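You operate a simulated robot arm through the tools that you are given. There is no shell and no other tool.

Carry out the task below with a simulated robot arm. There is one attempt and no reset: what you move stays moved.

TASK
Seal the weak purple sleeve again, lay it on the bench, and seal the green sleeve too.
Fine: each at the film on its label, one closing each; the other sleeves stay unsealed where they are.

Only the result counts: the job must be done as asked and must still hold three seconds after the hand-in. Knocking over, shifting, dropping, spilling or breaking anything else fails it. Lids that push on must go on centred and level and be pressed home; caps that screw on are set level and turned clockwise until they are tight.

THE ROBOT
A 6-joint arm with a two-finger parallel gripper, fixed in place. Base frame: the origin is on the floor under the middle of its stand, x ahead of it, y to its left, z up; the work surface is at about z = 840. Lengths are in mm, angles in rad, forces in N, time in s.
With the tool pointing down near the work surface it reaches from about 100 to 820 mm from the base axis. Its first joint turns from -2.007 to 2.007 rad. Payload 4.2 kg.
The tool frame sits at the grasp point between the pads (the TCP): z along the fingers, y along the line on which they close. The tips reach 23 mm beyond it. Largest opening 94 mm; finger width 38, thickness 10; the body of the gripper, 54 by 96 mm, starts 39 mm behind the TCP.
Orientation is that of the tool frame in the base frame, as a unit quaternion [w, x, y, z]. With the fingers straight down and closing along the base's y, the tool's x points along the base's -x, its y along +y and its z along -z.

THE INTERFACE
- The arm moves only by the tool drive_tool. Its argument "deltas" is a list of rows, each a list of 7 numbers: the shift along the base's x, y, z in units of 500 mm (1.0 is 500 mm), then the turn, a rotation vector about the base's x, y, z in units of 90 degrees (1.0 is 90 degrees), then the opening, from 0 (shut) to 1 (fully open). In form: [[x, y, z, wx, wy, wz, gripper], ...]. A call has 1 to 20 rows; each row is the pose to reach, as a shift and turn from the pose commanded when the call began. A call with a number of a shift or a turn outside -1 to 1 is refused whole. Rows are played at 5 a second. More than 50 mm and 0.15 rad between two rows, or a gripper value outside its range, and nothing of the call is played. A pose out of reach is approached as far as the arm can. The call stops where the force on the tool passes 90 N (or 10 N more than at its start, if that is more) or the arm is blocked; 0.2 s more then pass. The fingers move at their own pace (about 108 mm/s each) and stop on an object; they squeeze with about 36 N. The grip force told is the motor's: it shows also when the fingers shut on nothing. Time passes only in rows, and 0.2 s behind the last, so rows that repeat a pose let the fingers close. The reply holds the time, the measured pose of the TCP, the force on the tool along the base axes, the opening and the grip force, in the units named above and with some noise, with the torque about the TCP (base axes, N m) and any sound that the robot's microphone picked up.
- Cameras (640 x 400 px; columns grow to the right, rows downward): "scene" is fixed at [61.9, 651.2, 1719.4]; the picture's right is [-0.59, -0.80, 0.00], its down [-0.45, 0.33, -0.83] and it looks along [0.67, -0.49, -0.56] (base axes); focal length 282 px, centre (320, 200). "wrist" rides on the gripper at [86, 16, -75] in the tool frame; the picture's right is [-0.18, 0.98, 0.00], its down [-0.58, -0.11, -0.81] and it looks along [-0.79, -0.15, 0.59] (tool axes); focal length 243 px, centre (320, 200). There is no depth. A picture from a camera that has moved, and an enlarged one, comes with that camera's place and axes in the base frame and with its lens. The place of the scene camera against the robot may be out by one fixed shift of up to 18 mm in any direction.
- get_image(camera): a new picture of that camera. No time passes.
- raise_lower(by): slides the trunk up (or, below 0, down) by that many mm; the arm rides with it, the base frame stays. It gives what a move gives, with no picture.
- close_up(camera, box): a new picture of the part [left, top, right, bottom] of that camera's present view, enlarged. No time passes.
- close_job(): hands the job in; it is judged then, once.

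Places have to be worked out from the pictures, the camera data and where the tool is seen. Open the gripper and draw the arm clear of the work before you hand the job in, unless the task says otherwise.

The tools are called after "Request:" as name(argument=value, ...) on one line, values as JSON. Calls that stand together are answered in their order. drive_tool: Moves the arm, as the interface text tells. Its arguments: {"type":"object","properties":{"deltas":{"type":"array"}},"required":["deltas"]} The other tools are called the same way: raise_lower (by) moves the trunk up or down; get_image (camera) takes a picture; close_up (camera, box) takes an enlarged picture of a part of a camera's view; close_job () hands the job in.

At the start:

```text
time_s: 0.0
tool_pos: [412.2, 150.1, 1546.0]
tool_rot: [0.0, -0.001, 1.0, 0.0]
contact_force: [0.5, 0.5, 0.0]
torque: [0.0, -0.03, 0.04]
gripper_width: 93.9
grasp_force: 0.1
trunk travel left (down, up): [-931.0, 59.0]
```

scene: 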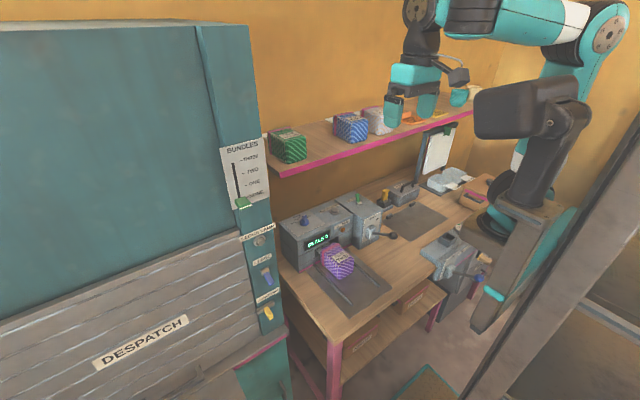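
wrist: 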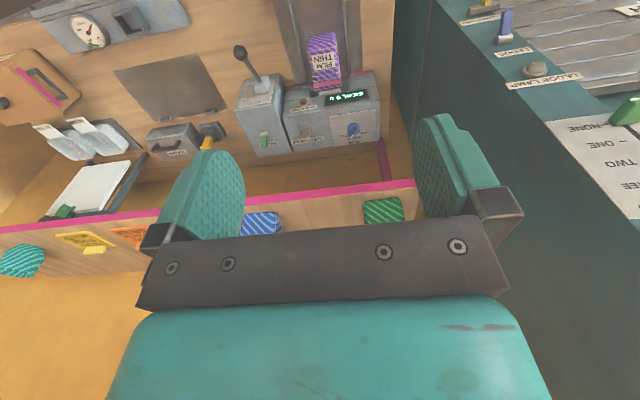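

I start by looking at the scene in detail, since sleeves, the sealer and its controls need to be read before any movement.

Request:
close_up(camera="scene", box=[270, 170, 430, 310])

Request:
close_up(camera="scene", box=[260, 90, 480, 200])

Request:
close_up(camera="wrist", box=[210, 20, 410, 170])

Request:
close_up(camera="wrist", box=[0, 100, 240, 280])

```text
2.86 times, centred on (350, 240) of scene
camera zoom: at [61.9, 651.2, 1719.4], right [-0.59, -0.8, 0.0], down [-0.45, 0.33, -0.83], along [0.67, -0.49, -0.56], focal length 806 px, centre (234, 86)
```

zoom: 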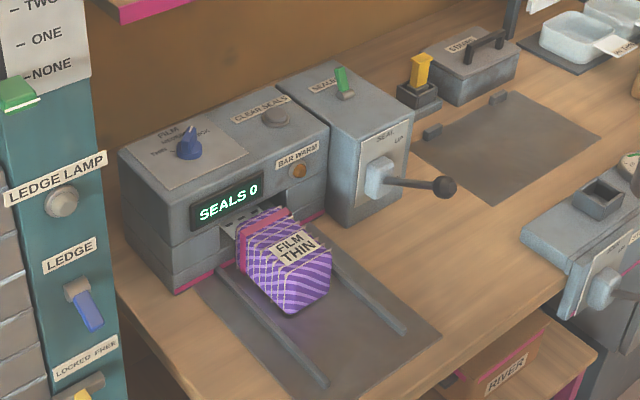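

```text
2.91 times, centred on (370, 145) of scene
camera zoom: at [61.9, 651.2, 1719.4], right [-0.59, -0.8, 0.0], down [-0.45, 0.33, -0.83], along [0.67, -0.49, -0.56], focal length 821 px, centre (174, 360)
```

zoom: 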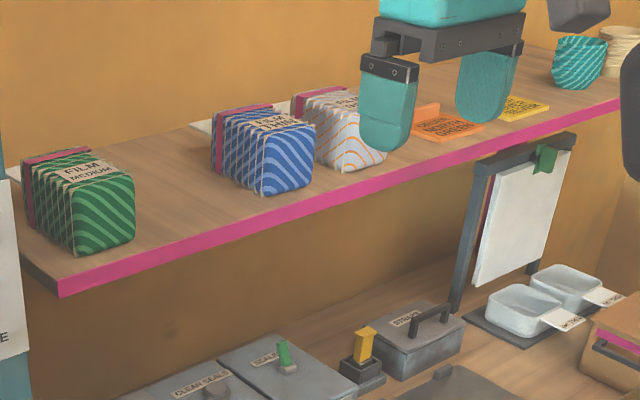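

```text
2.67 times, centred on (310, 95) of wrist
camera zoom: at [326.5, 167.9, 1619.8], right [0.18, 0.98, 0.0], down [0.58, -0.11, 0.81], along [0.79, -0.15, -0.59], focal length 647 px, centre (347, 480)
```

zoom: 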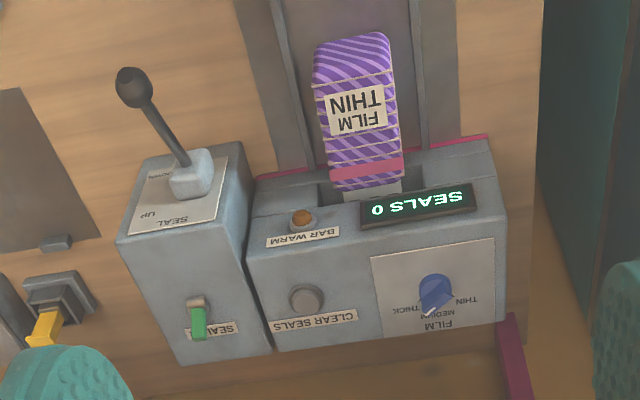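

```text
2.22 times, centred on (120, 190) of wrist
camera zoom: at [326.5, 167.9, 1619.8], right [0.18, 0.98, 0.0], down [0.58, -0.11, 0.81], along [0.79, -0.15, -0.59], focal length 539 px, centre (764, 222)
```

zoom: 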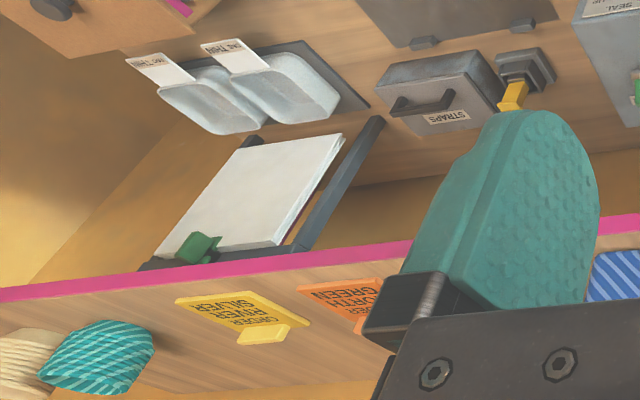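

The heat sealer has a film knob, a lever, a SEALS switch and a counter; the weak purple sleeve (label FILM THIN) already sits before its slot, and the green (FILM MEDIUM) is on the ledge. I look at the remaining parts more closely.

Request:
close_up(camera="scene", box=[200, 130, 300, 340])

Request:
close_up(camera="scene", box=[380, 150, 520, 330])

Request:
close_up(camera="wrist", box=[0, 0, 240, 150])

Request:
close_up(camera="scene", box=[280, 190, 390, 270])

Request:
close_up(camera="scene", box=[260, 110, 340, 170])

```text
1.90 times, centred on (250, 235) of scene
camera zoom: at [61.9, 651.2, 1719.4], right [-0.59, -0.8, 0.0], down [-0.45, 0.33, -0.83], along [0.67, -0.49, -0.56], focal length 538 px, centre (453, 133)
```

zoom: 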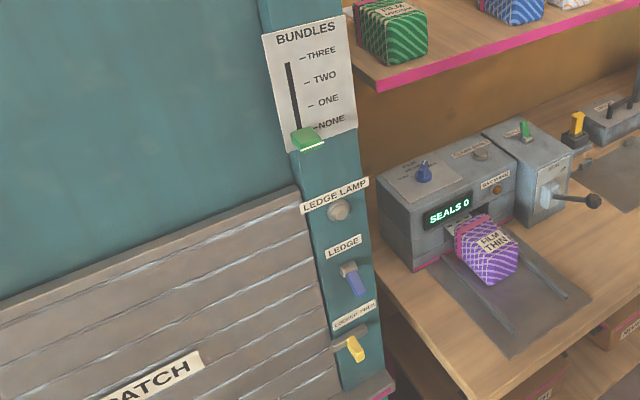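

```text
2.22 times, centred on (450, 240) of scene
camera zoom: at [61.9, 651.2, 1719.4], right [-0.59, -0.8, 0.0], down [-0.45, 0.33, -0.83], along [0.67, -0.49, -0.56], focal length 627 px, centre (31, 111)
```

zoom: 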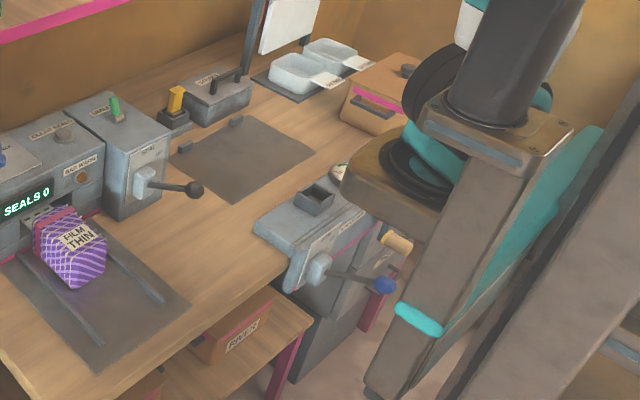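

```text
2.67 times, centred on (120, 75) of wrist
camera zoom: at [326.5, 167.9, 1619.8], right [0.18, 0.98, 0.0], down [0.58, -0.11, 0.81], along [0.79, -0.15, -0.59], focal length 647 px, centre (853, 533)
```

zoom: 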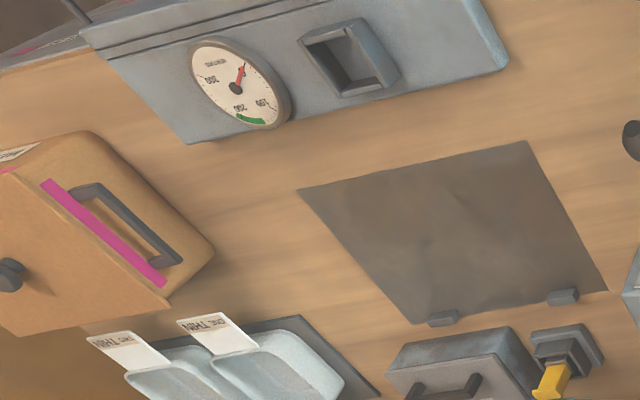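

```text
5.00 times, centred on (335, 230) of scene
camera zoom: at [61.9, 651.2, 1719.4], right [-0.59, -0.8, 0.0], down [-0.45, 0.33, -0.83], along [0.67, -0.49, -0.56], focal length 1411 px, centre (245, 50)
```

zoom: 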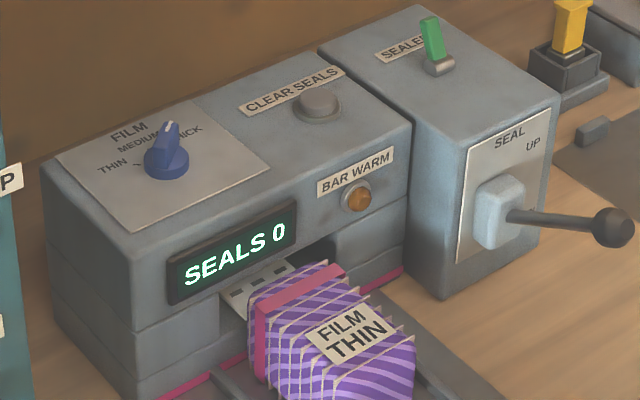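

```text
6.67 times, centred on (300, 140) of scene
camera zoom: at [61.9, 651.2, 1719.4], right [-0.59, -0.8, 0.0], down [-0.45, 0.33, -0.83], along [0.67, -0.49, -0.56], focal length 1882 px, centre (453, 600)
```

zoom: 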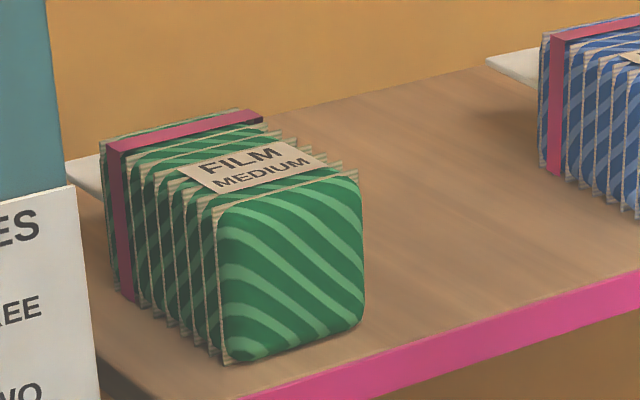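

The knob seems to be on or near MEDIUM and the bar lamp is amber; I need nearer views. I lower the trunk by 300 mm with the tool well in front of the ledge, which is clear space.

Request:
raise_lower(by=-300)

```text
time_s: 3.0
tool_pos: [413.0, 151.3, 1245.7]
tool_rot: [0.0, 0.0, 1.0, 0.0]
contact_force: [0.2, 0.2, -0.3]
torque: [0.02, -0.01, 0.0]
gripper_width: 94.1
grasp_force: 0.1
trunk travel left (down, up): [-631.0, 359.0]
```

Trunk lowered cleanly to tool z 1246; I take new pictures.

Request:
get_image(camera="wrist")

Request:
get_image(camera="scene")

```text
taken
camera wrist: at [326.5, 167.9, 1319.8], right [0.18, 0.98, 0.0], down [0.58, -0.11, 0.81], along [0.79, -0.15, -0.59], focal length 243 px, centre (320, 200)
```

wrist: 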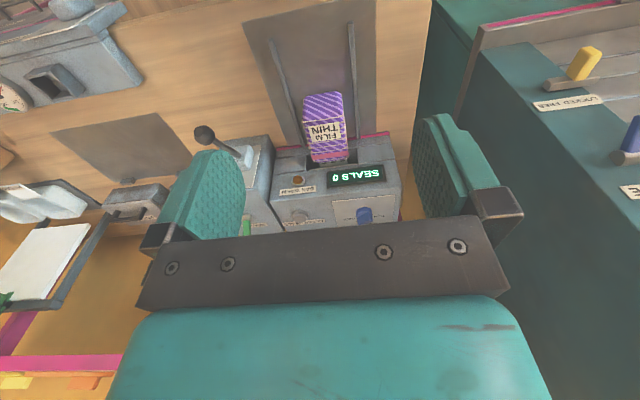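

```text
taken
```

scene: 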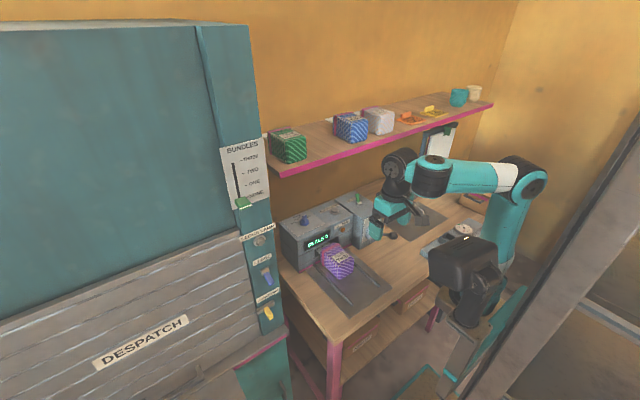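

I zoom on the sealer, its knob and lever from the wrist, and the ledge sleeves from the scene camera.

Request:
close_up(camera="wrist", box=[180, 10, 420, 240])

Request:
close_up(camera="scene", box=[260, 90, 480, 190])

Request:
close_up(camera="scene", box=[280, 195, 350, 240])

Request:
close_up(camera="scene", box=[380, 80, 500, 160])

```text
1.74 times, centred on (300, 125) of wrist
camera zoom: at [326.5, 167.9, 1319.8], right [0.18, 0.98, 0.0], down [0.58, -0.11, 0.81], along [0.79, -0.15, -0.59], focal length 422 px, centre (355, 330)
```

zoom: 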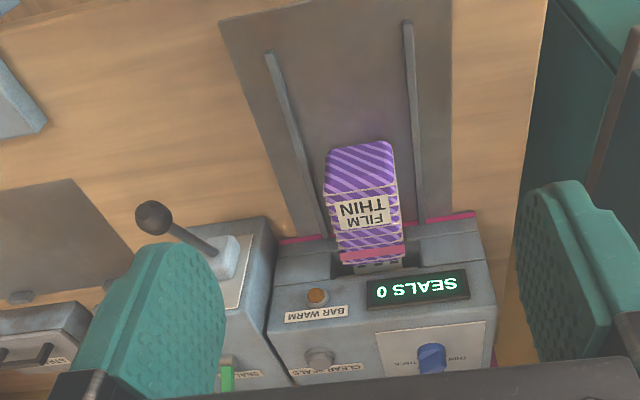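

```text
2.91 times, centred on (370, 140) of scene
camera zoom: at [61.9, 651.2, 1719.4], right [-0.59, -0.8, 0.0], down [-0.45, 0.33, -0.83], along [0.67, -0.49, -0.56], focal length 821 px, centre (174, 374)
```

zoom: 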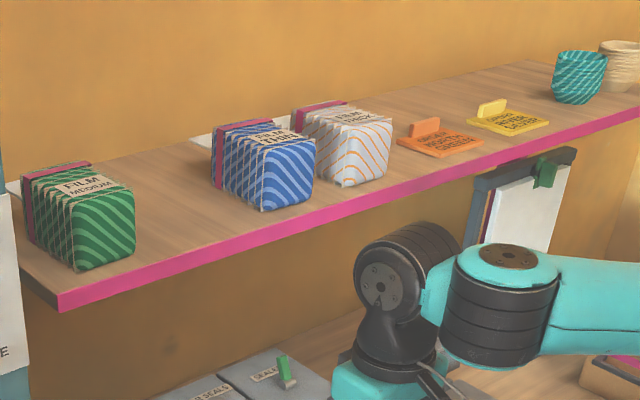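

```text
8.89 times, centred on (315, 218) of scene
camera zoom: at [61.9, 651.2, 1719.4], right [-0.59, -0.8, 0.0], down [-0.45, 0.33, -0.83], along [0.67, -0.49, -0.56], focal length 2509 px, centre (364, 44)
```

zoom: 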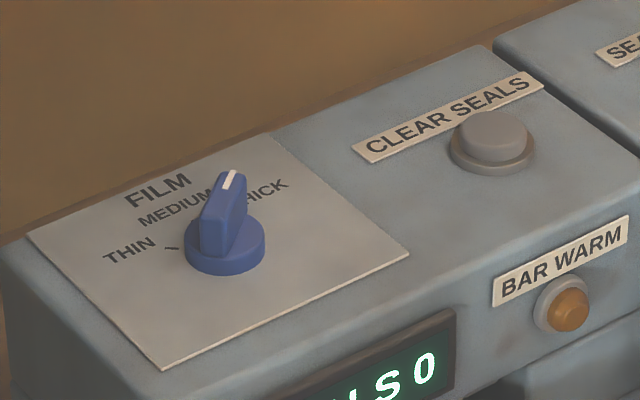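

```text
5.00 times, centred on (440, 120) of scene
camera zoom: at [61.9, 651.2, 1719.4], right [-0.59, -0.8, 0.0], down [-0.45, 0.33, -0.83], along [0.67, -0.49, -0.56], focal length 1411 px, centre (-280, 600)
```

zoom: 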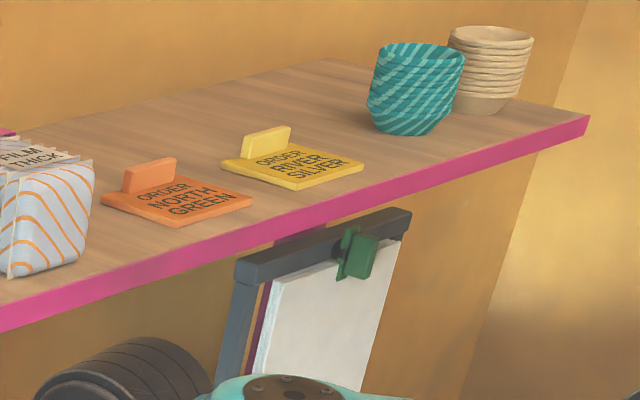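

Readings so far: film knob about [816, 177, 1014], lever ball about [540, -59, 1010], purple sleeve near [650, 134], ledge front edge near x = 724 at z ≈ 1290. To see the sealer from above while reaching under the ledge I want the camera on the far side of the tool, so I turn the hand about the vertical by 90° here in free space.

Request:
drive_tool(deltas=[[0, 0, 0, 0, 0, 0.09, 0.5], [0, 0, 0, 0, 0, 0.18, 0.5], [0, 0, 0, 0, 0, 0.27, 0.5], [0, 0, 0, 0, 0, 0.36, 0.5], [0, 0, 0, 0, 0, 0.45, 0.5], [0, 0, 0, 0, 0, 0.54, 0.5], [0, 0, 0, 0, 0, 0.63, 0.5], [0, 0, 0, 0, 0, 0.72, 0.5], [0, 0, 0, 0, 0, 0.81, 0.5], [0, 0, 0, 0, 0, 0.9, 0.5], [0, 0, 0, 0, 0, 0.95, 0.5], [0, 0, 0, 0, 0, 1.0, 0.5], [0, 0, 0, 0, 0, 1.0, 0.5]])

```text
time_s: 5.8
tool_pos: [412.9, 150.1, 1245.3]
tool_rot: [0.0, 0.708, -0.706, 0.0]
contact_force: [0.3, 0.7, -0.6]
torque: [-0.02, 0.0, -0.03]
gripper_width: 47.0
grasp_force: 0.0
trunk travel left (down, up): [-631.0, 359.0]
```

The first 90° worked; I turn the second 90°.

Request:
drive_tool(deltas=[[0, 0, 0, 0, 0, 0.09, 0.5], [0, 0, 0, 0, 0, 0.18, 0.5], [0, 0, 0, 0, 0, 0.27, 0.5], [0, 0, 0, 0, 0, 0.36, 0.5], [0, 0, 0, 0, 0, 0.45, 0.5], [0, 0, 0, 0, 0, 0.54, 0.5], [0, 0, 0, 0, 0, 0.63, 0.5], [0, 0, 0, 0, 0, 0.72, 0.5], [0, 0, 0, 0, 0, 0.81, 0.5], [0, 0, 0, 0, 0, 0.9, 0.5], [0, 0, 0, 0, 0, 0.95, 0.5], [0, 0, 0, 0, 0, 1.0, 0.5], [0, 0, 0, 0, 0, 1.0, 0.5]])

Request:
get_image(camera="scene")

```text
time_s: 8.6
tool_pos: [412.7, 149.8, 1245.2]
tool_rot: [0.0, 1.0, 0.0, -0.001]
contact_force: [0.0, 0.0, -0.2]
torque: [0.01, 0.0, 0.02]
gripper_width: 47.0
grasp_force: 0.0
trunk travel left (down, up): [-631.0, 359.0]
```

```text
taken
```

scene: 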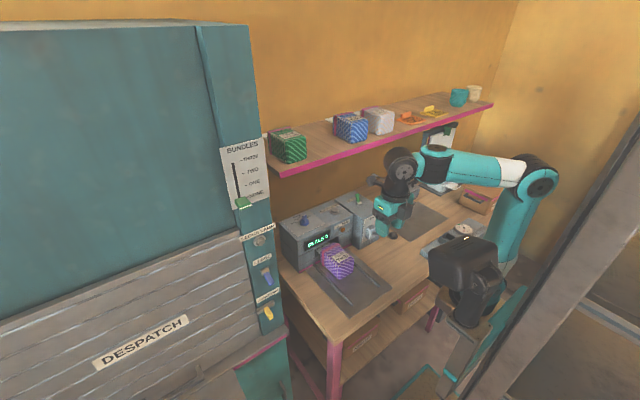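

The hand is turned by 180° with the arm in a sane pose. Now I tip the tool forward by about 60° and move toward the sealer in front of the ledge edge, so that the camera looks down onto the sealer.

Request:
drive_tool(deltas=[[0.04, 0, 0, 0, -0.085, 0, 0.5], [0.08, -0.005, 0, 0, -0.17, 0, 0.5], [0.12, -0.01, 0, 0, -0.25, 0, 0.5], [0.16, -0.015, -0.02, 0, -0.33, 0, 0.5], [0.2, -0.02, -0.04, 0, -0.41, 0, 0.5], [0.24, -0.025, -0.06, 0, -0.49, 0, 0.5], [0.28, -0.03, -0.08, 0, -0.57, 0, 0.5], [0.31, -0.04, -0.092, 0, -0.64, 0, 0.5], [0.336, -0.04, -0.092, 0, -0.6667, 0, 0.5], [0.336, -0.04, -0.092, 0, -0.6667, 0, 0.5]])

Request:
get_image(camera="wrist")

Request:
get_image(camera="scene")

```text
time_s: 10.8
tool_pos: [580.8, 131.7, 1198.4]
tool_rot: [0.0, 0.865, 0.0, 0.501]
contact_force: [-0.3, -1.4, -0.3]
torque: [0.02, 0.01, 0.02]
gripper_width: 47.2
grasp_force: 0.1
out of reach, approached as far as the arm can: row 1
trunk travel left (down, up): [-631.0, 359.0]
```

```text
taken
camera wrist: at [559.1, 115.1, 1311.6], right [-0.09, -0.98, -0.16], down [-0.99, 0.11, -0.1], along [0.12, 0.15, -0.98], focal length 243 px, centre (320, 200)
```

wrist: 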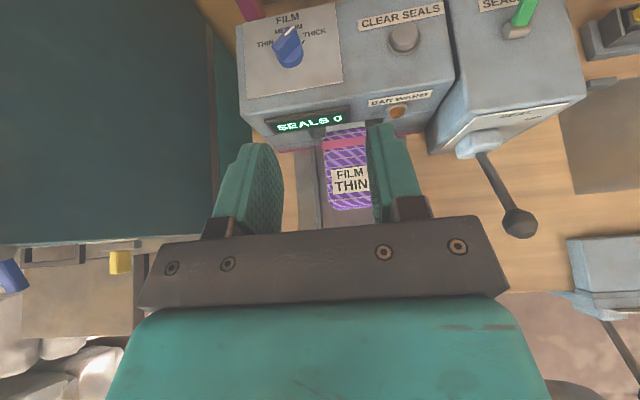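

```text
taken
```

scene: 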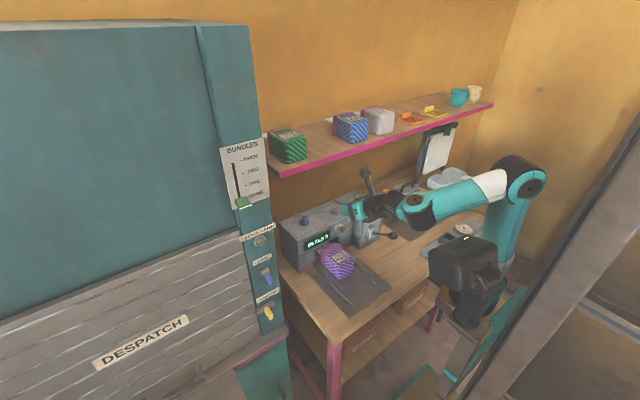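

Excellent view from above. I zoom in on the knob, lamp, switch and the sleeve in the slot.

Request:
close_up(camera="wrist", box=[230, 0, 350, 80])

Request:
close_up(camera="wrist", box=[350, 0, 590, 150])

Request:
close_up(camera="wrist", box=[260, 80, 420, 220])

Request:
close_up(camera="wrist", box=[440, 80, 640, 250])

```text
5.00 times, centred on (290, 40) of wrist
camera zoom: at [559.1, 115.1, 1311.6], right [-0.09, -0.98, -0.16], down [-0.99, 0.11, -0.1], along [0.12, 0.15, -0.98], focal length 1213 px, centre (470, 1000)
```

zoom: 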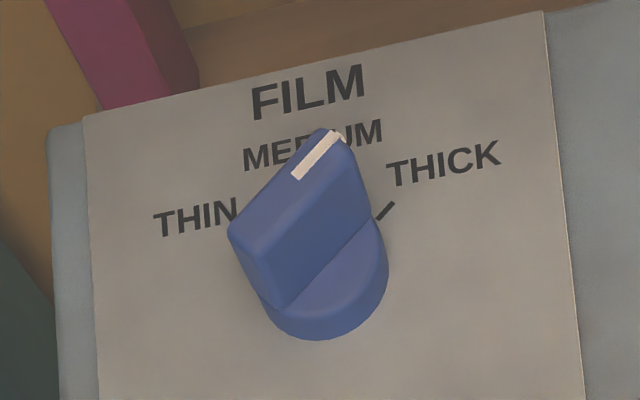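

```text
2.67 times, centred on (470, 75) of wrist
camera zoom: at [559.1, 115.1, 1311.6], right [-0.09, -0.98, -0.16], down [-0.99, 0.11, -0.1], along [0.12, 0.15, -0.98], focal length 647 px, centre (-80, 533)
```

zoom: 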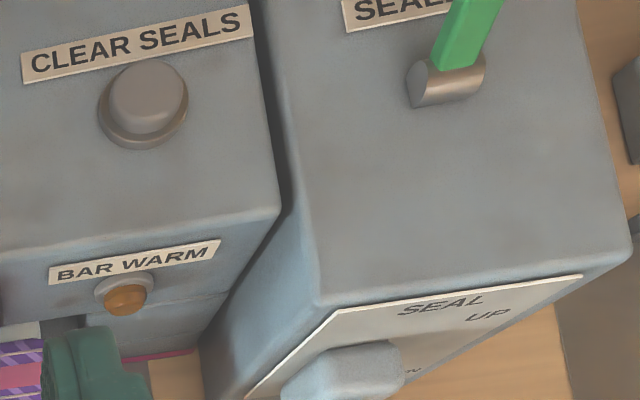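

```text
2.86 times, centred on (340, 150) of wrist
camera zoom: at [559.1, 115.1, 1311.6], right [-0.09, -0.98, -0.16], down [-0.99, 0.11, -0.1], along [0.12, 0.15, -0.98], focal length 693 px, centre (263, 343)
```

zoom: 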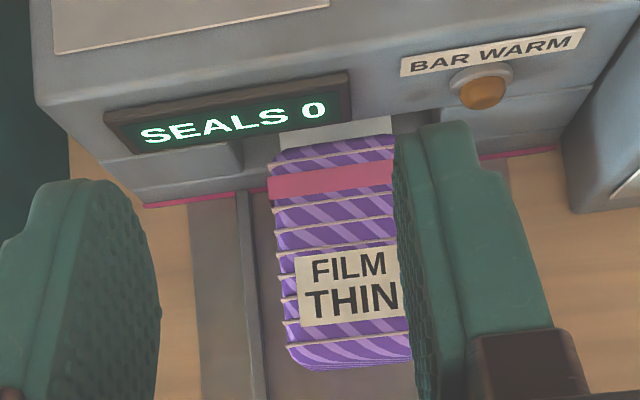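

```text
2.35 times, centred on (540, 165) of wrist
camera zoom: at [559.1, 115.1, 1311.6], right [-0.09, -0.98, -0.16], down [-0.99, 0.11, -0.1], along [0.12, 0.15, -0.98], focal length 571 px, centre (-198, 282)
```

zoom: 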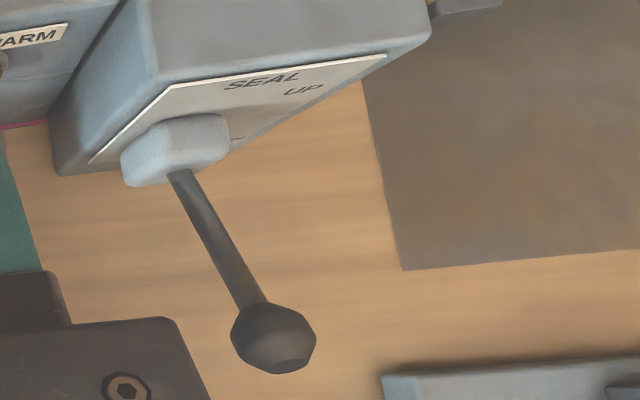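

The knob points at THICK (its white line matches the THICK tick), so it must go to THIN first. I now look closely at the BAR WARM lamp and the SEALER switch to judge whether it is on.

Request:
close_up(camera="wrist", box=[380, 95, 420, 125])

Request:
close_up(camera="scene", box=[335, 180, 385, 215])

Request:
close_up(camera="scene", box=[335, 215, 365, 235])

Request:
close_up(camera="scene", box=[235, 215, 290, 330])

```text
13.33 times, centred on (400, 110) of wrist
camera zoom: at [559.1, 115.1, 1311.6], right [-0.09, -0.98, -0.16], down [-0.99, 0.11, -0.1], along [0.12, 0.15, -0.98], focal length 3235 px, centre (-747, 1400)
```

zoom: 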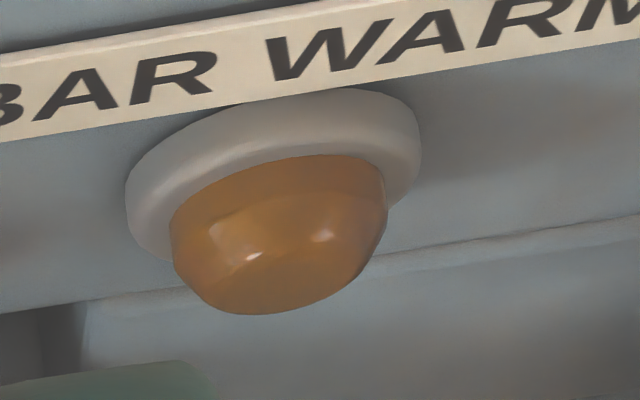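

```text
11.43 times, centred on (360, 198) of scene
camera zoom: at [61.9, 651.2, 1719.4], right [-0.59, -0.8, 0.0], down [-0.45, 0.33, -0.83], along [0.67, -0.49, -0.56], focal length 3226 px, centre (-137, 229)
```

zoom: 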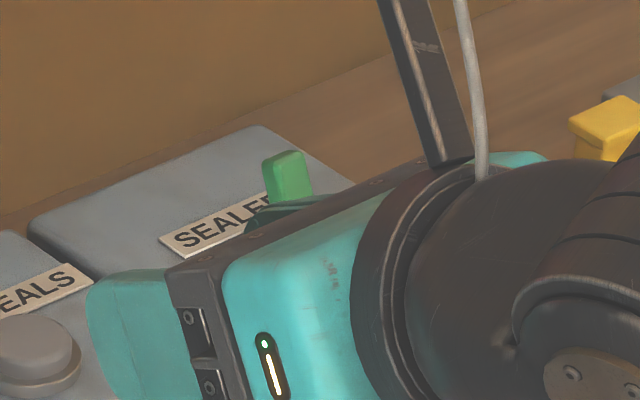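

```text
16.00 times, centred on (350, 225) of scene
camera zoom: at [61.9, 651.2, 1719.4], right [-0.59, -0.8, 0.0], down [-0.45, 0.33, -0.83], along [0.67, -0.49, -0.56], focal length 4516 px, centre (-160, -200)
```

zoom: 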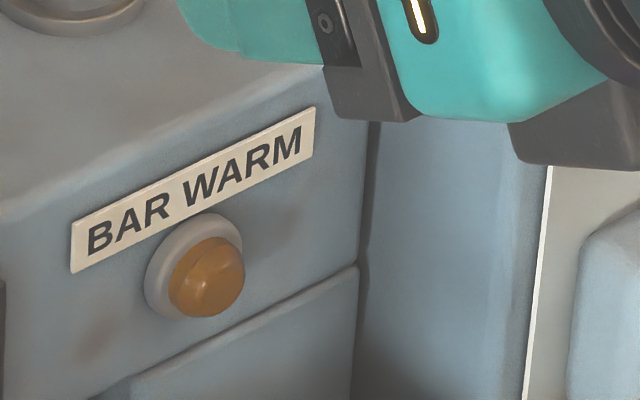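

```text
3.48 times, centred on (262, 272) of scene
camera zoom: at [61.9, 651.2, 1719.4], right [-0.59, -0.8, 0.0], down [-0.45, 0.33, -0.83], along [0.67, -0.49, -0.56], focal length 982 px, centre (520, -52)
```

zoom: 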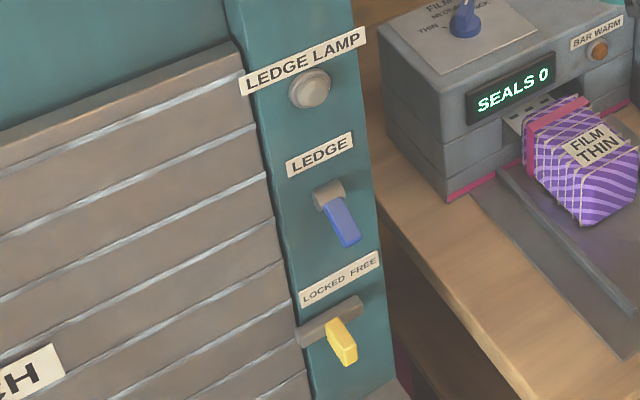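

The BAR WARM lamp is unlit, so the bar is not yet hot; the SEALER switch probably has to be thrown. Before going in under the ledge I check the clearance to the cabinet on the left and the ledge underside.

Request:
close_up(camera="wrist", box=[0, 0, 340, 220])

Request:
close_up(camera="scene", box=[240, 90, 480, 270])

```text
1.82 times, centred on (170, 110) of wrist
camera zoom: at [559.1, 115.1, 1311.6], right [-0.09, -0.98, -0.16], down [-0.99, 0.11, -0.1], along [0.12, 0.15, -0.98], focal length 441 px, centre (593, 364)
```

zoom: 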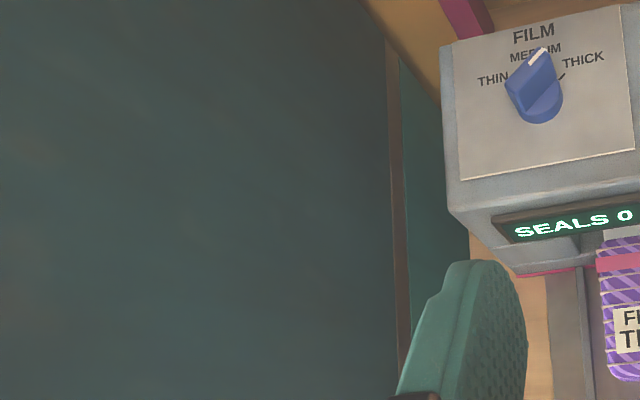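

```text
2.22 times, centred on (360, 180) of scene
camera zoom: at [61.9, 651.2, 1719.4], right [-0.59, -0.8, 0.0], down [-0.45, 0.33, -0.83], along [0.67, -0.49, -0.56], focal length 627 px, centre (231, 244)
```

zoom: 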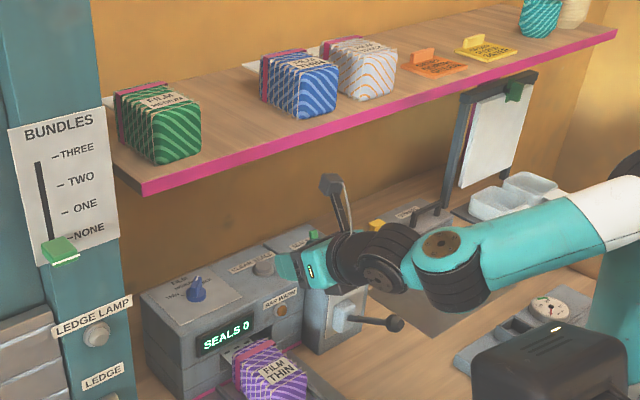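

Worked out: ledge front edge at x ≈ 760, underside about z 1275, left end y ≈ 294; cabinet side about y 447; knob axis about [808, 185] with ridge top near z 1033, SEALER switch near [774, -95, 1005]. I move closer in front of the knob with a 45° tilt to look straight down on it.

Request:
drive_tool(deltas=[[0.04, 0.02, -0.04, 0, 0.03, 0, 0.4], [0.08, 0.04, -0.08, 0, 0.06, 0, 0.4], [0.12, 0.06, -0.12, 0, 0.09, 0, 0.4], [0.16, 0.08, -0.16, 0, 0.12, 0, 0.4], [0.2, 0.1, -0.19, 0, 0.15, 0, 0.4], [0.22, 0.11, -0.2, 0, 0.1667, 0, 0.4], [0.22, 0.11, -0.2, 0, 0.1667, 0, 0.4]])

Request:
get_image(camera="wrist")

Request:
close_up(camera="scene", box=[240, 90, 480, 270])

```text
time_s: 12.4
tool_pos: [690.3, 185.4, 1098.0]
tool_rot: [0.001, 0.924, 0.0, 0.383]
contact_force: [-0.4, -0.9, -0.2]
torque: [-0.01, 0.03, -0.02]
gripper_width: 37.6
grasp_force: 0.1
trunk travel left (down, up): [-631.0, 359.0]
```

```text
taken
camera wrist: at [699.9, 170.6, 1212.7], right [-0.13, -0.98, -0.13], down [-0.98, 0.11, 0.16], along [-0.14, 0.15, -0.98], focal length 243 px, centre (320, 200)
```

wrist: 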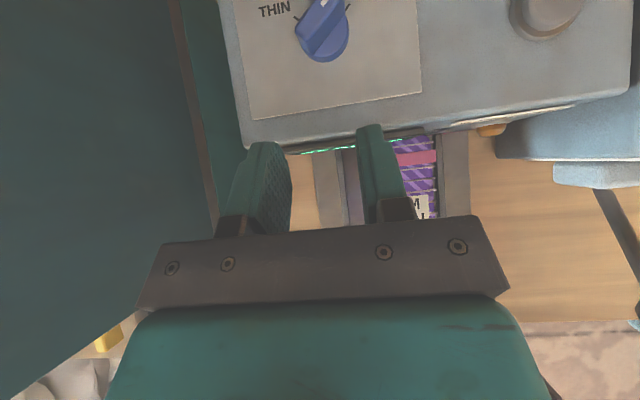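

```text
2.22 times, centred on (360, 180) of scene
camera zoom: at [61.9, 651.2, 1719.4], right [-0.59, -0.8, 0.0], down [-0.45, 0.33, -0.83], along [0.67, -0.49, -0.56], focal length 627 px, centre (231, 244)
```

zoom: 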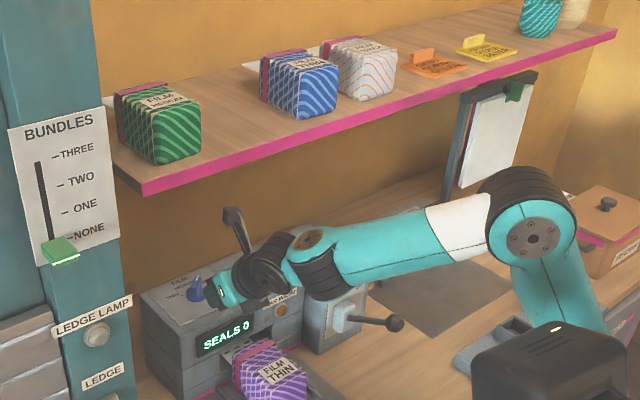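

The clearances look fine. I zoom on the knob here to pin its axis and ridge.

Request:
close_up(camera="wrist", box=[240, 0, 400, 100])

Request:
close_up(camera="wrist", box=[260, 0, 400, 70])

```text
4.00 times, centred on (320, 50) of wrist
camera zoom: at [699.9, 170.6, 1212.7], right [-0.13, -0.98, -0.13], down [-0.98, 0.11, 0.16], along [-0.14, 0.15, -0.98], focal length 970 px, centre (320, 800)
```

zoom: 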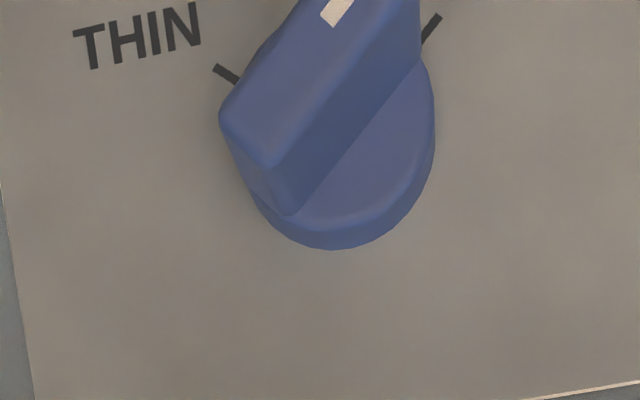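

```text
4.57 times, centred on (330, 35) of wrist
camera zoom: at [699.9, 170.6, 1212.7], right [-0.13, -0.98, -0.13], down [-0.98, 0.11, 0.16], along [-0.14, 0.15, -0.98], focal length 1109 px, centre (274, 954)
```

zoom: 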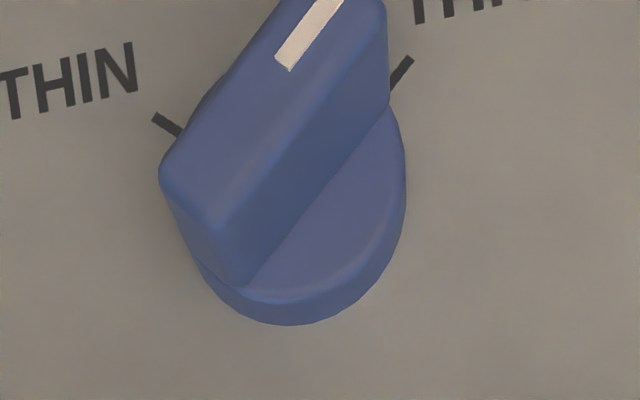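

Knob axis ≈ [804, 182], ridge about 13 mm thick, top near z 1022, panel ≈ 990, pointer about −48° from +x. I swing the hand to that heading at a standoff 80 mm back along the approach line.

Request:
drive_tool(deltas=[[0.019, 0.0097, -0.003, 0, 0, -0.0667, 0.4], [0.038, 0.0194, -0.006, 0, 0, -0.1333, 0.4], [0.057, 0.0292, -0.009, 0, 0, -0.2, 0.4], [0.076, 0.0389, -0.012, 0, 0, -0.2667, 0.4], [0.095, 0.0486, -0.015, 0, 0, -0.3333, 0.4], [0.1137, 0.0583, -0.018, 0, 0, -0.4, 0.4], [0.1326, 0.068, -0.021, 0, 0, -0.4667, 0.4], [0.1516, 0.0778, -0.024, 0, 0, -0.5333, 0.4], [0.1516, 0.0778, -0.024, 0, 0, -0.5333, 0.4]])

Request:
get_image(camera="wrist")

Request:
close_up(camera="scene", box=[240, 90, 480, 270])

```text
time_s: 14.4
tool_pos: [724.2, 170.7, 1073.0]
tool_rot: [0.156, 0.844, -0.377, 0.349]
contact_force: [0.9, -1.1, 0.6]
torque: [0.04, 0.02, 0.02]
gripper_width: 37.5
grasp_force: 0.1
out of reach, approached as far as the arm can: row 6, 7, 8, 9
trunk travel left (down, up): [-631.0, 359.0]
```

```text
taken
camera wrist: at [718.6, 154.3, 1186.1], right [-0.82, -0.56, -0.13], down [-0.57, 0.8, 0.16], along [0.02, 0.21, -0.98], focal length 243 px, centre (320, 200)
```

wrist: 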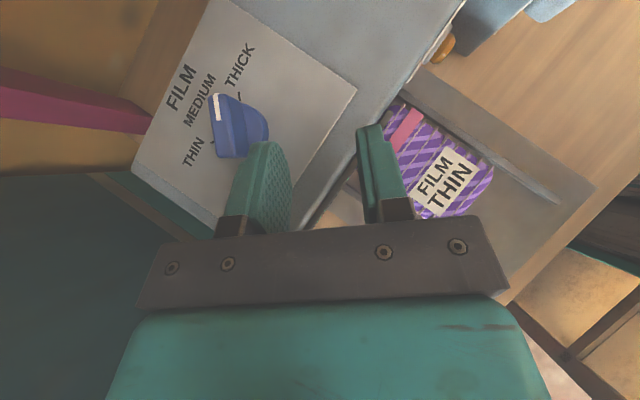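

```text
2.22 times, centred on (360, 180) of scene
camera zoom: at [61.9, 651.2, 1719.4], right [-0.59, -0.8, 0.0], down [-0.45, 0.33, -0.83], along [0.67, -0.49, -0.56], focal length 627 px, centre (231, 244)
```

zoom: 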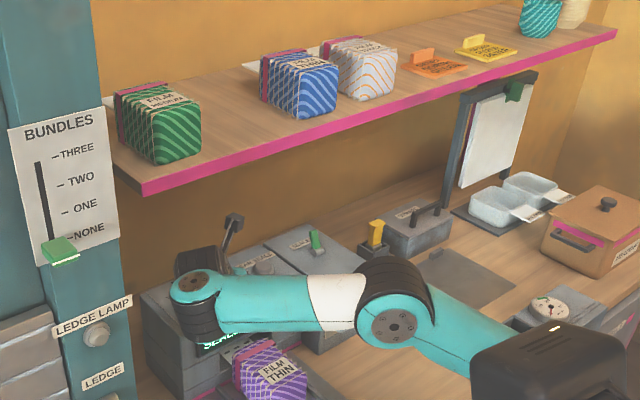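

At that heading the arm runs out of reach (it stopped at [724, 171, 1073]), so I won't use −48°. Instead I can close the fingers at heading ~0° – a closing grip turns the ridge flush – and then turn it on to THIN. First I look at the whole arm and swing back to heading 0.

Request:
drive_tool(deltas=[[0, 0, 0, 0, 0, 0.0, 0.4]])

Request:
get_image(camera="scene")

```text
time_s: 14.8
tool_pos: [723.2, 172.5, 1073.3]
tool_rot: [0.154, 0.844, -0.375, 0.35]
contact_force: [0.8, 0.0, 0.1]
torque: [-0.01, 0.03, -0.03]
gripper_width: 37.3
grasp_force: 0.0
trunk travel left (down, up): [-631.0, 359.0]
```

```text
taken
```

scene: 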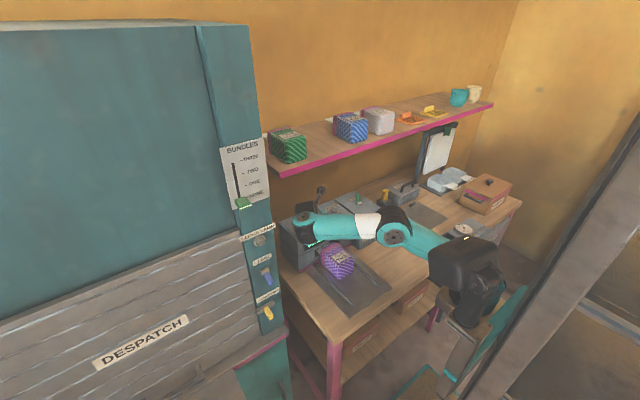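

The commanded pose is now the clipped one. I swing back to heading 0° and go to a standoff at about [725, 182, 1105] in line with the knob, gripper at 45 mm.

Request:
drive_tool(deltas=[[-0.01, 0.003, 0.02, 0, 0, 0.0667, 0.48], [-0.02, 0.006, 0.03, 0, 0, 0.1333, 0.48], [-0.02, 0.009, 0.04, 0, 0, 0.2, 0.48], [-0.02, 0.012, 0.05, 0, 0, 0.2667, 0.48], [-0.015, 0.015, 0.055, 0, 0, 0.3333, 0.48], [-0.01, 0.018, 0.06, 0, 0, 0.4, 0.48], [-0.005, 0.02, 0.063, 0, 0, 0.4667, 0.48], [0.0, 0.022, 0.064, 0, 0, 0.5333, 0.48], [0.003, 0.022, 0.064, 0, 0, 0.5333, 0.48]])

Request:
get_image(camera="wrist")

```text
time_s: 16.8
tool_pos: [726.6, 184.3, 1104.9]
tool_rot: [-0.001, 0.924, 0.001, 0.382]
contact_force: [-0.1, -0.5, 0.7]
torque: [0.02, -0.01, 0.03]
gripper_width: 45.0
grasp_force: 0.1
trunk travel left (down, up): [-631.0, 359.0]
```

```text
taken
camera wrist: at [734.9, 168.6, 1219.2], right [-0.13, -0.98, -0.13], down [-0.98, 0.11, 0.16], along [-0.14, 0.15, -0.98], focal length 243 px, centre (320, 200)
```

wrist: 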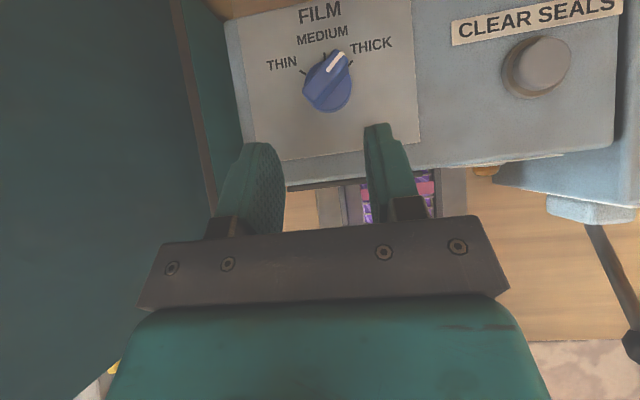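

I refine the knob axis with a zoom from this second viewpoint.

Request:
close_up(camera="wrist", box=[250, 0, 410, 120])

```text
3.33 times, centred on (330, 60) of wrist
camera zoom: at [734.9, 168.6, 1219.2], right [-0.13, -0.98, -0.13], down [-0.98, 0.11, 0.16], along [-0.14, 0.15, -0.98], focal length 809 px, centre (287, 667)
```

zoom: 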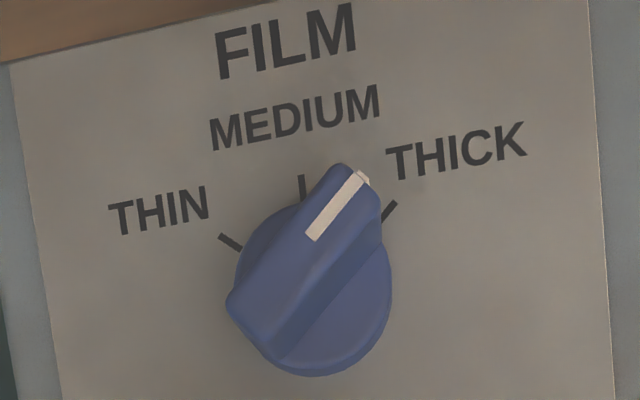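

Recomputed with exact camera axes from sharp features (ticks, pointer): panel z ≈ 1020, knob axis ≈ [791, 180], disc top ≈ 1030, ridge top ≈ 1047, the button top at [781, 37, 1028]. I move over the knob at a safe height first.

Request:
drive_tool(deltas=[[0.04, -0.002, 0, 0, 0, 0, 0.56], [0.08, -0.004, 0, 0, 0, 0, 0.56], [0.1, -0.005, -0.01, 0, 0, 0, 0.56], [0.12, -0.0056, -0.025, 0, 0, 0, 0.56], [0.1256, -0.0056, -0.035, 0, 0, 0, 0.56], [0.1256, -0.0056, -0.045, 0, 0, 0, 0.56], [0.1256, -0.0056, -0.045, 0, 0, 0, 0.56]])

Request:
get_image(camera="wrist")

Request:
close_up(camera="scene", box=[270, 170, 370, 250])

```text
time_s: 18.4
tool_pos: [788.0, 179.8, 1082.0]
tool_rot: [-0.001, 0.924, 0.001, 0.382]
contact_force: [-0.3, 0.1, -0.2]
torque: [-0.03, 0.01, 0.0]
gripper_width: 52.8
grasp_force: 0.0
trunk travel left (down, up): [-631.0, 359.0]
```

```text
taken
camera wrist: at [797.7, 165.1, 1196.6], right [-0.13, -0.98, -0.13], down [-0.98, 0.11, 0.16], along [-0.14, 0.15, -0.98], focal length 243 px, centre (320, 200)
```

wrist: 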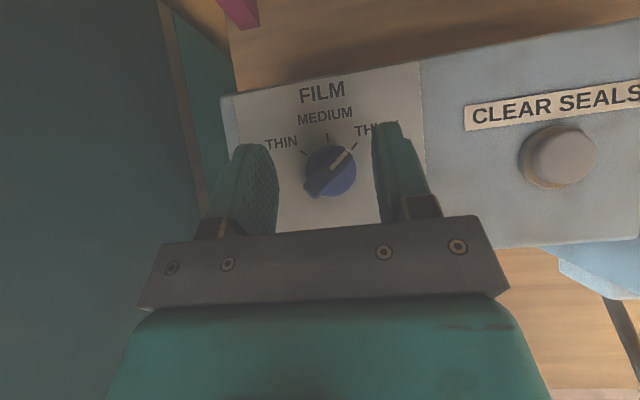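

```text
5.00 times, centred on (320, 210) of scene
camera zoom: at [61.9, 651.2, 1719.4], right [-0.59, -0.8, 0.0], down [-0.45, 0.33, -0.83], along [0.67, -0.49, -0.56], focal length 1411 px, centre (320, 150)
```

zoom: 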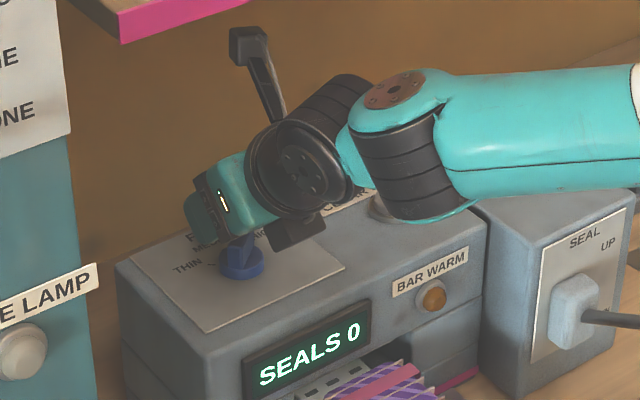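

Reached as commanded. One zoom to verify knob position relative to the fingers before descending.

Request:
close_up(camera="wrist", box=[230, 80, 430, 220])

```text
2.86 times, centred on (330, 150) of wrist
camera zoom: at [797.7, 165.1, 1196.6], right [-0.13, -0.98, -0.13], down [-0.98, 0.11, 0.16], along [-0.14, 0.15, -0.98], focal length 693 px, centre (291, 343)
```

zoom: 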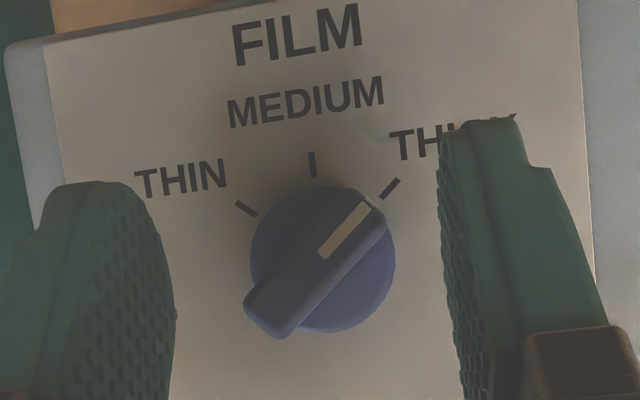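

Knob axis confirmed at [792, 180], pointer −52°, ticks at 0° and ±50°. I descend 26 mm so the finger tips straddle the ridge.

Request:
drive_tool(deltas=[[0.002, -0.0006, -0.015, 0, 0, 0, 0.56], [0.002, -0.0006, -0.03, 0, 0, 0, 0.56], [0.002, -0.0006, -0.042, 0, 0, 0, 0.56], [0.002, -0.0006, -0.052, 0, 0, 0, 0.56], [0.002, -0.0006, -0.052, 0, 0, 0, 0.56]])

Request:
get_image(camera="wrist")

Request:
close_up(camera="scene", box=[270, 180, 350, 240])

```text
time_s: 19.6
tool_pos: [789.7, 180.0, 1057.2]
tool_rot: [0.0, 0.924, 0.0, 0.383]
contact_force: [-0.1, 0.2, 0.9]
torque: [-0.03, -0.01, 0.0]
gripper_width: 52.4
grasp_force: 0.0
trunk travel left (down, up): [-631.0, 359.0]
```

```text
taken
camera wrist: at [798.8, 165.4, 1170.7], right [-0.13, -0.98, -0.13], down [-0.98, 0.11, 0.16], along [-0.14, 0.15, -0.98], focal length 243 px, centre (320, 200)
```

wrist: 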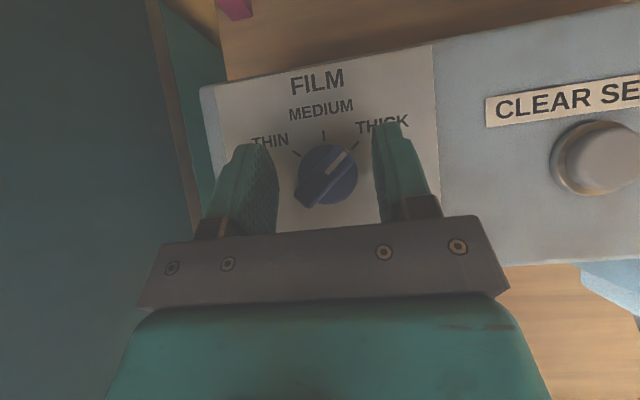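

```text
6.67 times, centred on (310, 210) of scene
camera zoom: at [61.9, 651.2, 1719.4], right [-0.59, -0.8, 0.0], down [-0.45, 0.33, -0.83], along [0.67, -0.49, -0.56], focal length 1882 px, centre (387, 133)
```

zoom: 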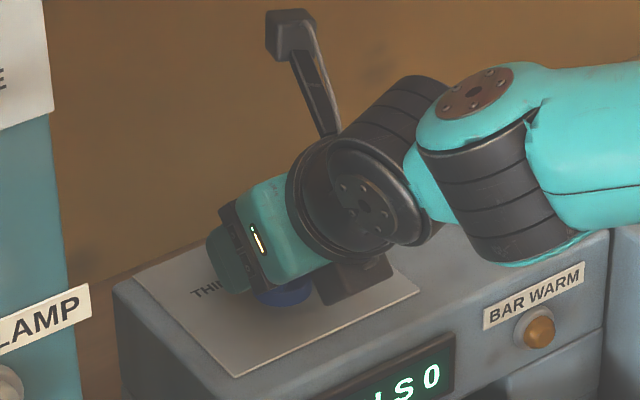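

No contact and the fingers straddle the ridge. I close the fingers in place, which should turn the ridge flush toward MEDIUM.

Request:
drive_tool(deltas=[[0, 0, 0, 0, 0, 0, 0.4], [0, 0, 0, 0, 0, 0, 0.3], [0, 0, 0, 0, 0, 0, 0.2], [0, 0, 0, 0, 0, 0, 0.1], [0, 0, 0, 0, 0, 0, 0.0], [0, 0, 0, 0, 0, 0, 0.0]])

Request:
close_up(camera="wrist", box=[230, 60, 430, 220])

```text
time_s: 21.0
tool_pos: [790.7, 180.0, 1056.8]
tool_rot: [0.0, 0.924, 0.0, 0.383]
contact_force: [-0.2, -5.8, -0.8]
torque: [-0.16, -0.06, -0.04]
gripper_width: 35.6
grasp_force: 45.2
trunk travel left (down, up): [-631.0, 359.0]
```

```text
2.50 times, centred on (330, 140) of wrist
camera zoom: at [798.9, 164.8, 1170.8], right [-0.13, -0.98, -0.13], down [-0.98, 0.11, 0.16], along [-0.14, 0.15, -0.98], focal length 606 px, centre (295, 350)
```

zoom: 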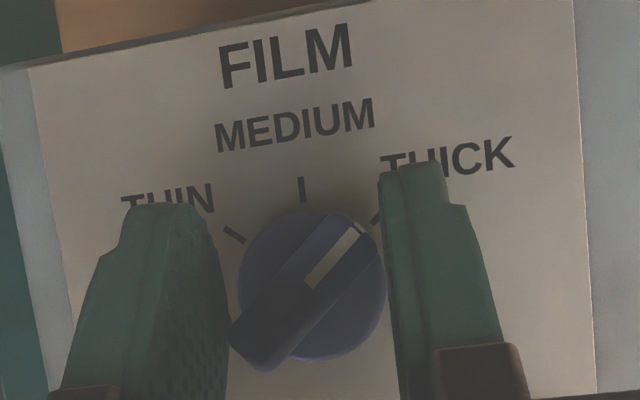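

The opening stopped at 35.6 mm – that equals the disc's diameter, so the tips sit too low and clamp the disc. I reopen, rise 9 mm and close again on the ridge only.

Request:
drive_tool(deltas=[[0, 0, 0, 0, 0, 0, 0.5], [0, 0, 0, 0, 0, 0, 0.5], [0, 0, 0.01, 0, 0, 0, 0.5], [0, 0, 0.018, 0, 0, 0, 0.5], [0, 0, 0.018, 0, 0, 0, 0.4], [0, 0, 0.018, 0, 0, 0, 0.3], [0, 0, 0.018, 0, 0, 0, 0.2], [0, 0, 0.018, 0, 0, 0, 0.1], [0, 0, 0.018, 0, 0, 0, 0.0], [0, 0, 0.018, 0, 0, 0, 0.0]])

Request:
close_up(camera="wrist", box=[230, 60, 430, 220])

```text
time_s: 23.2
tool_pos: [789.5, 179.8, 1066.9]
tool_rot: [0.0, 0.924, 0.0, 0.383]
contact_force: [0.2, -3.5, 1.1]
torque: [-0.14, 0.01, -0.01]
gripper_width: 35.4
grasp_force: 44.8
trunk travel left (down, up): [-631.0, 359.0]
```

```text
2.50 times, centred on (330, 140) of wrist
camera zoom: at [798.9, 164.7, 1180.2], right [-0.13, -0.98, -0.13], down [-0.98, 0.11, 0.16], along [-0.14, 0.15, -0.98], focal length 606 px, centre (295, 350)
```

zoom: 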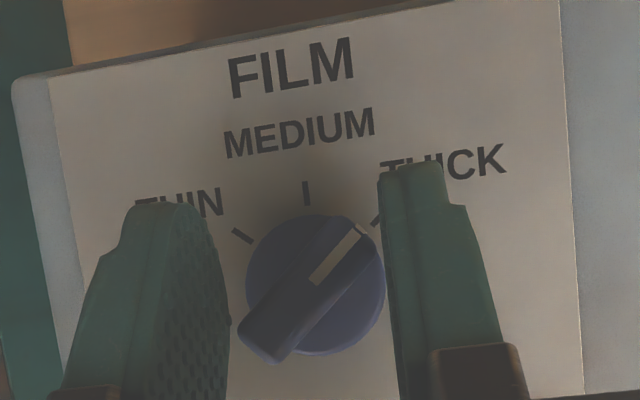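

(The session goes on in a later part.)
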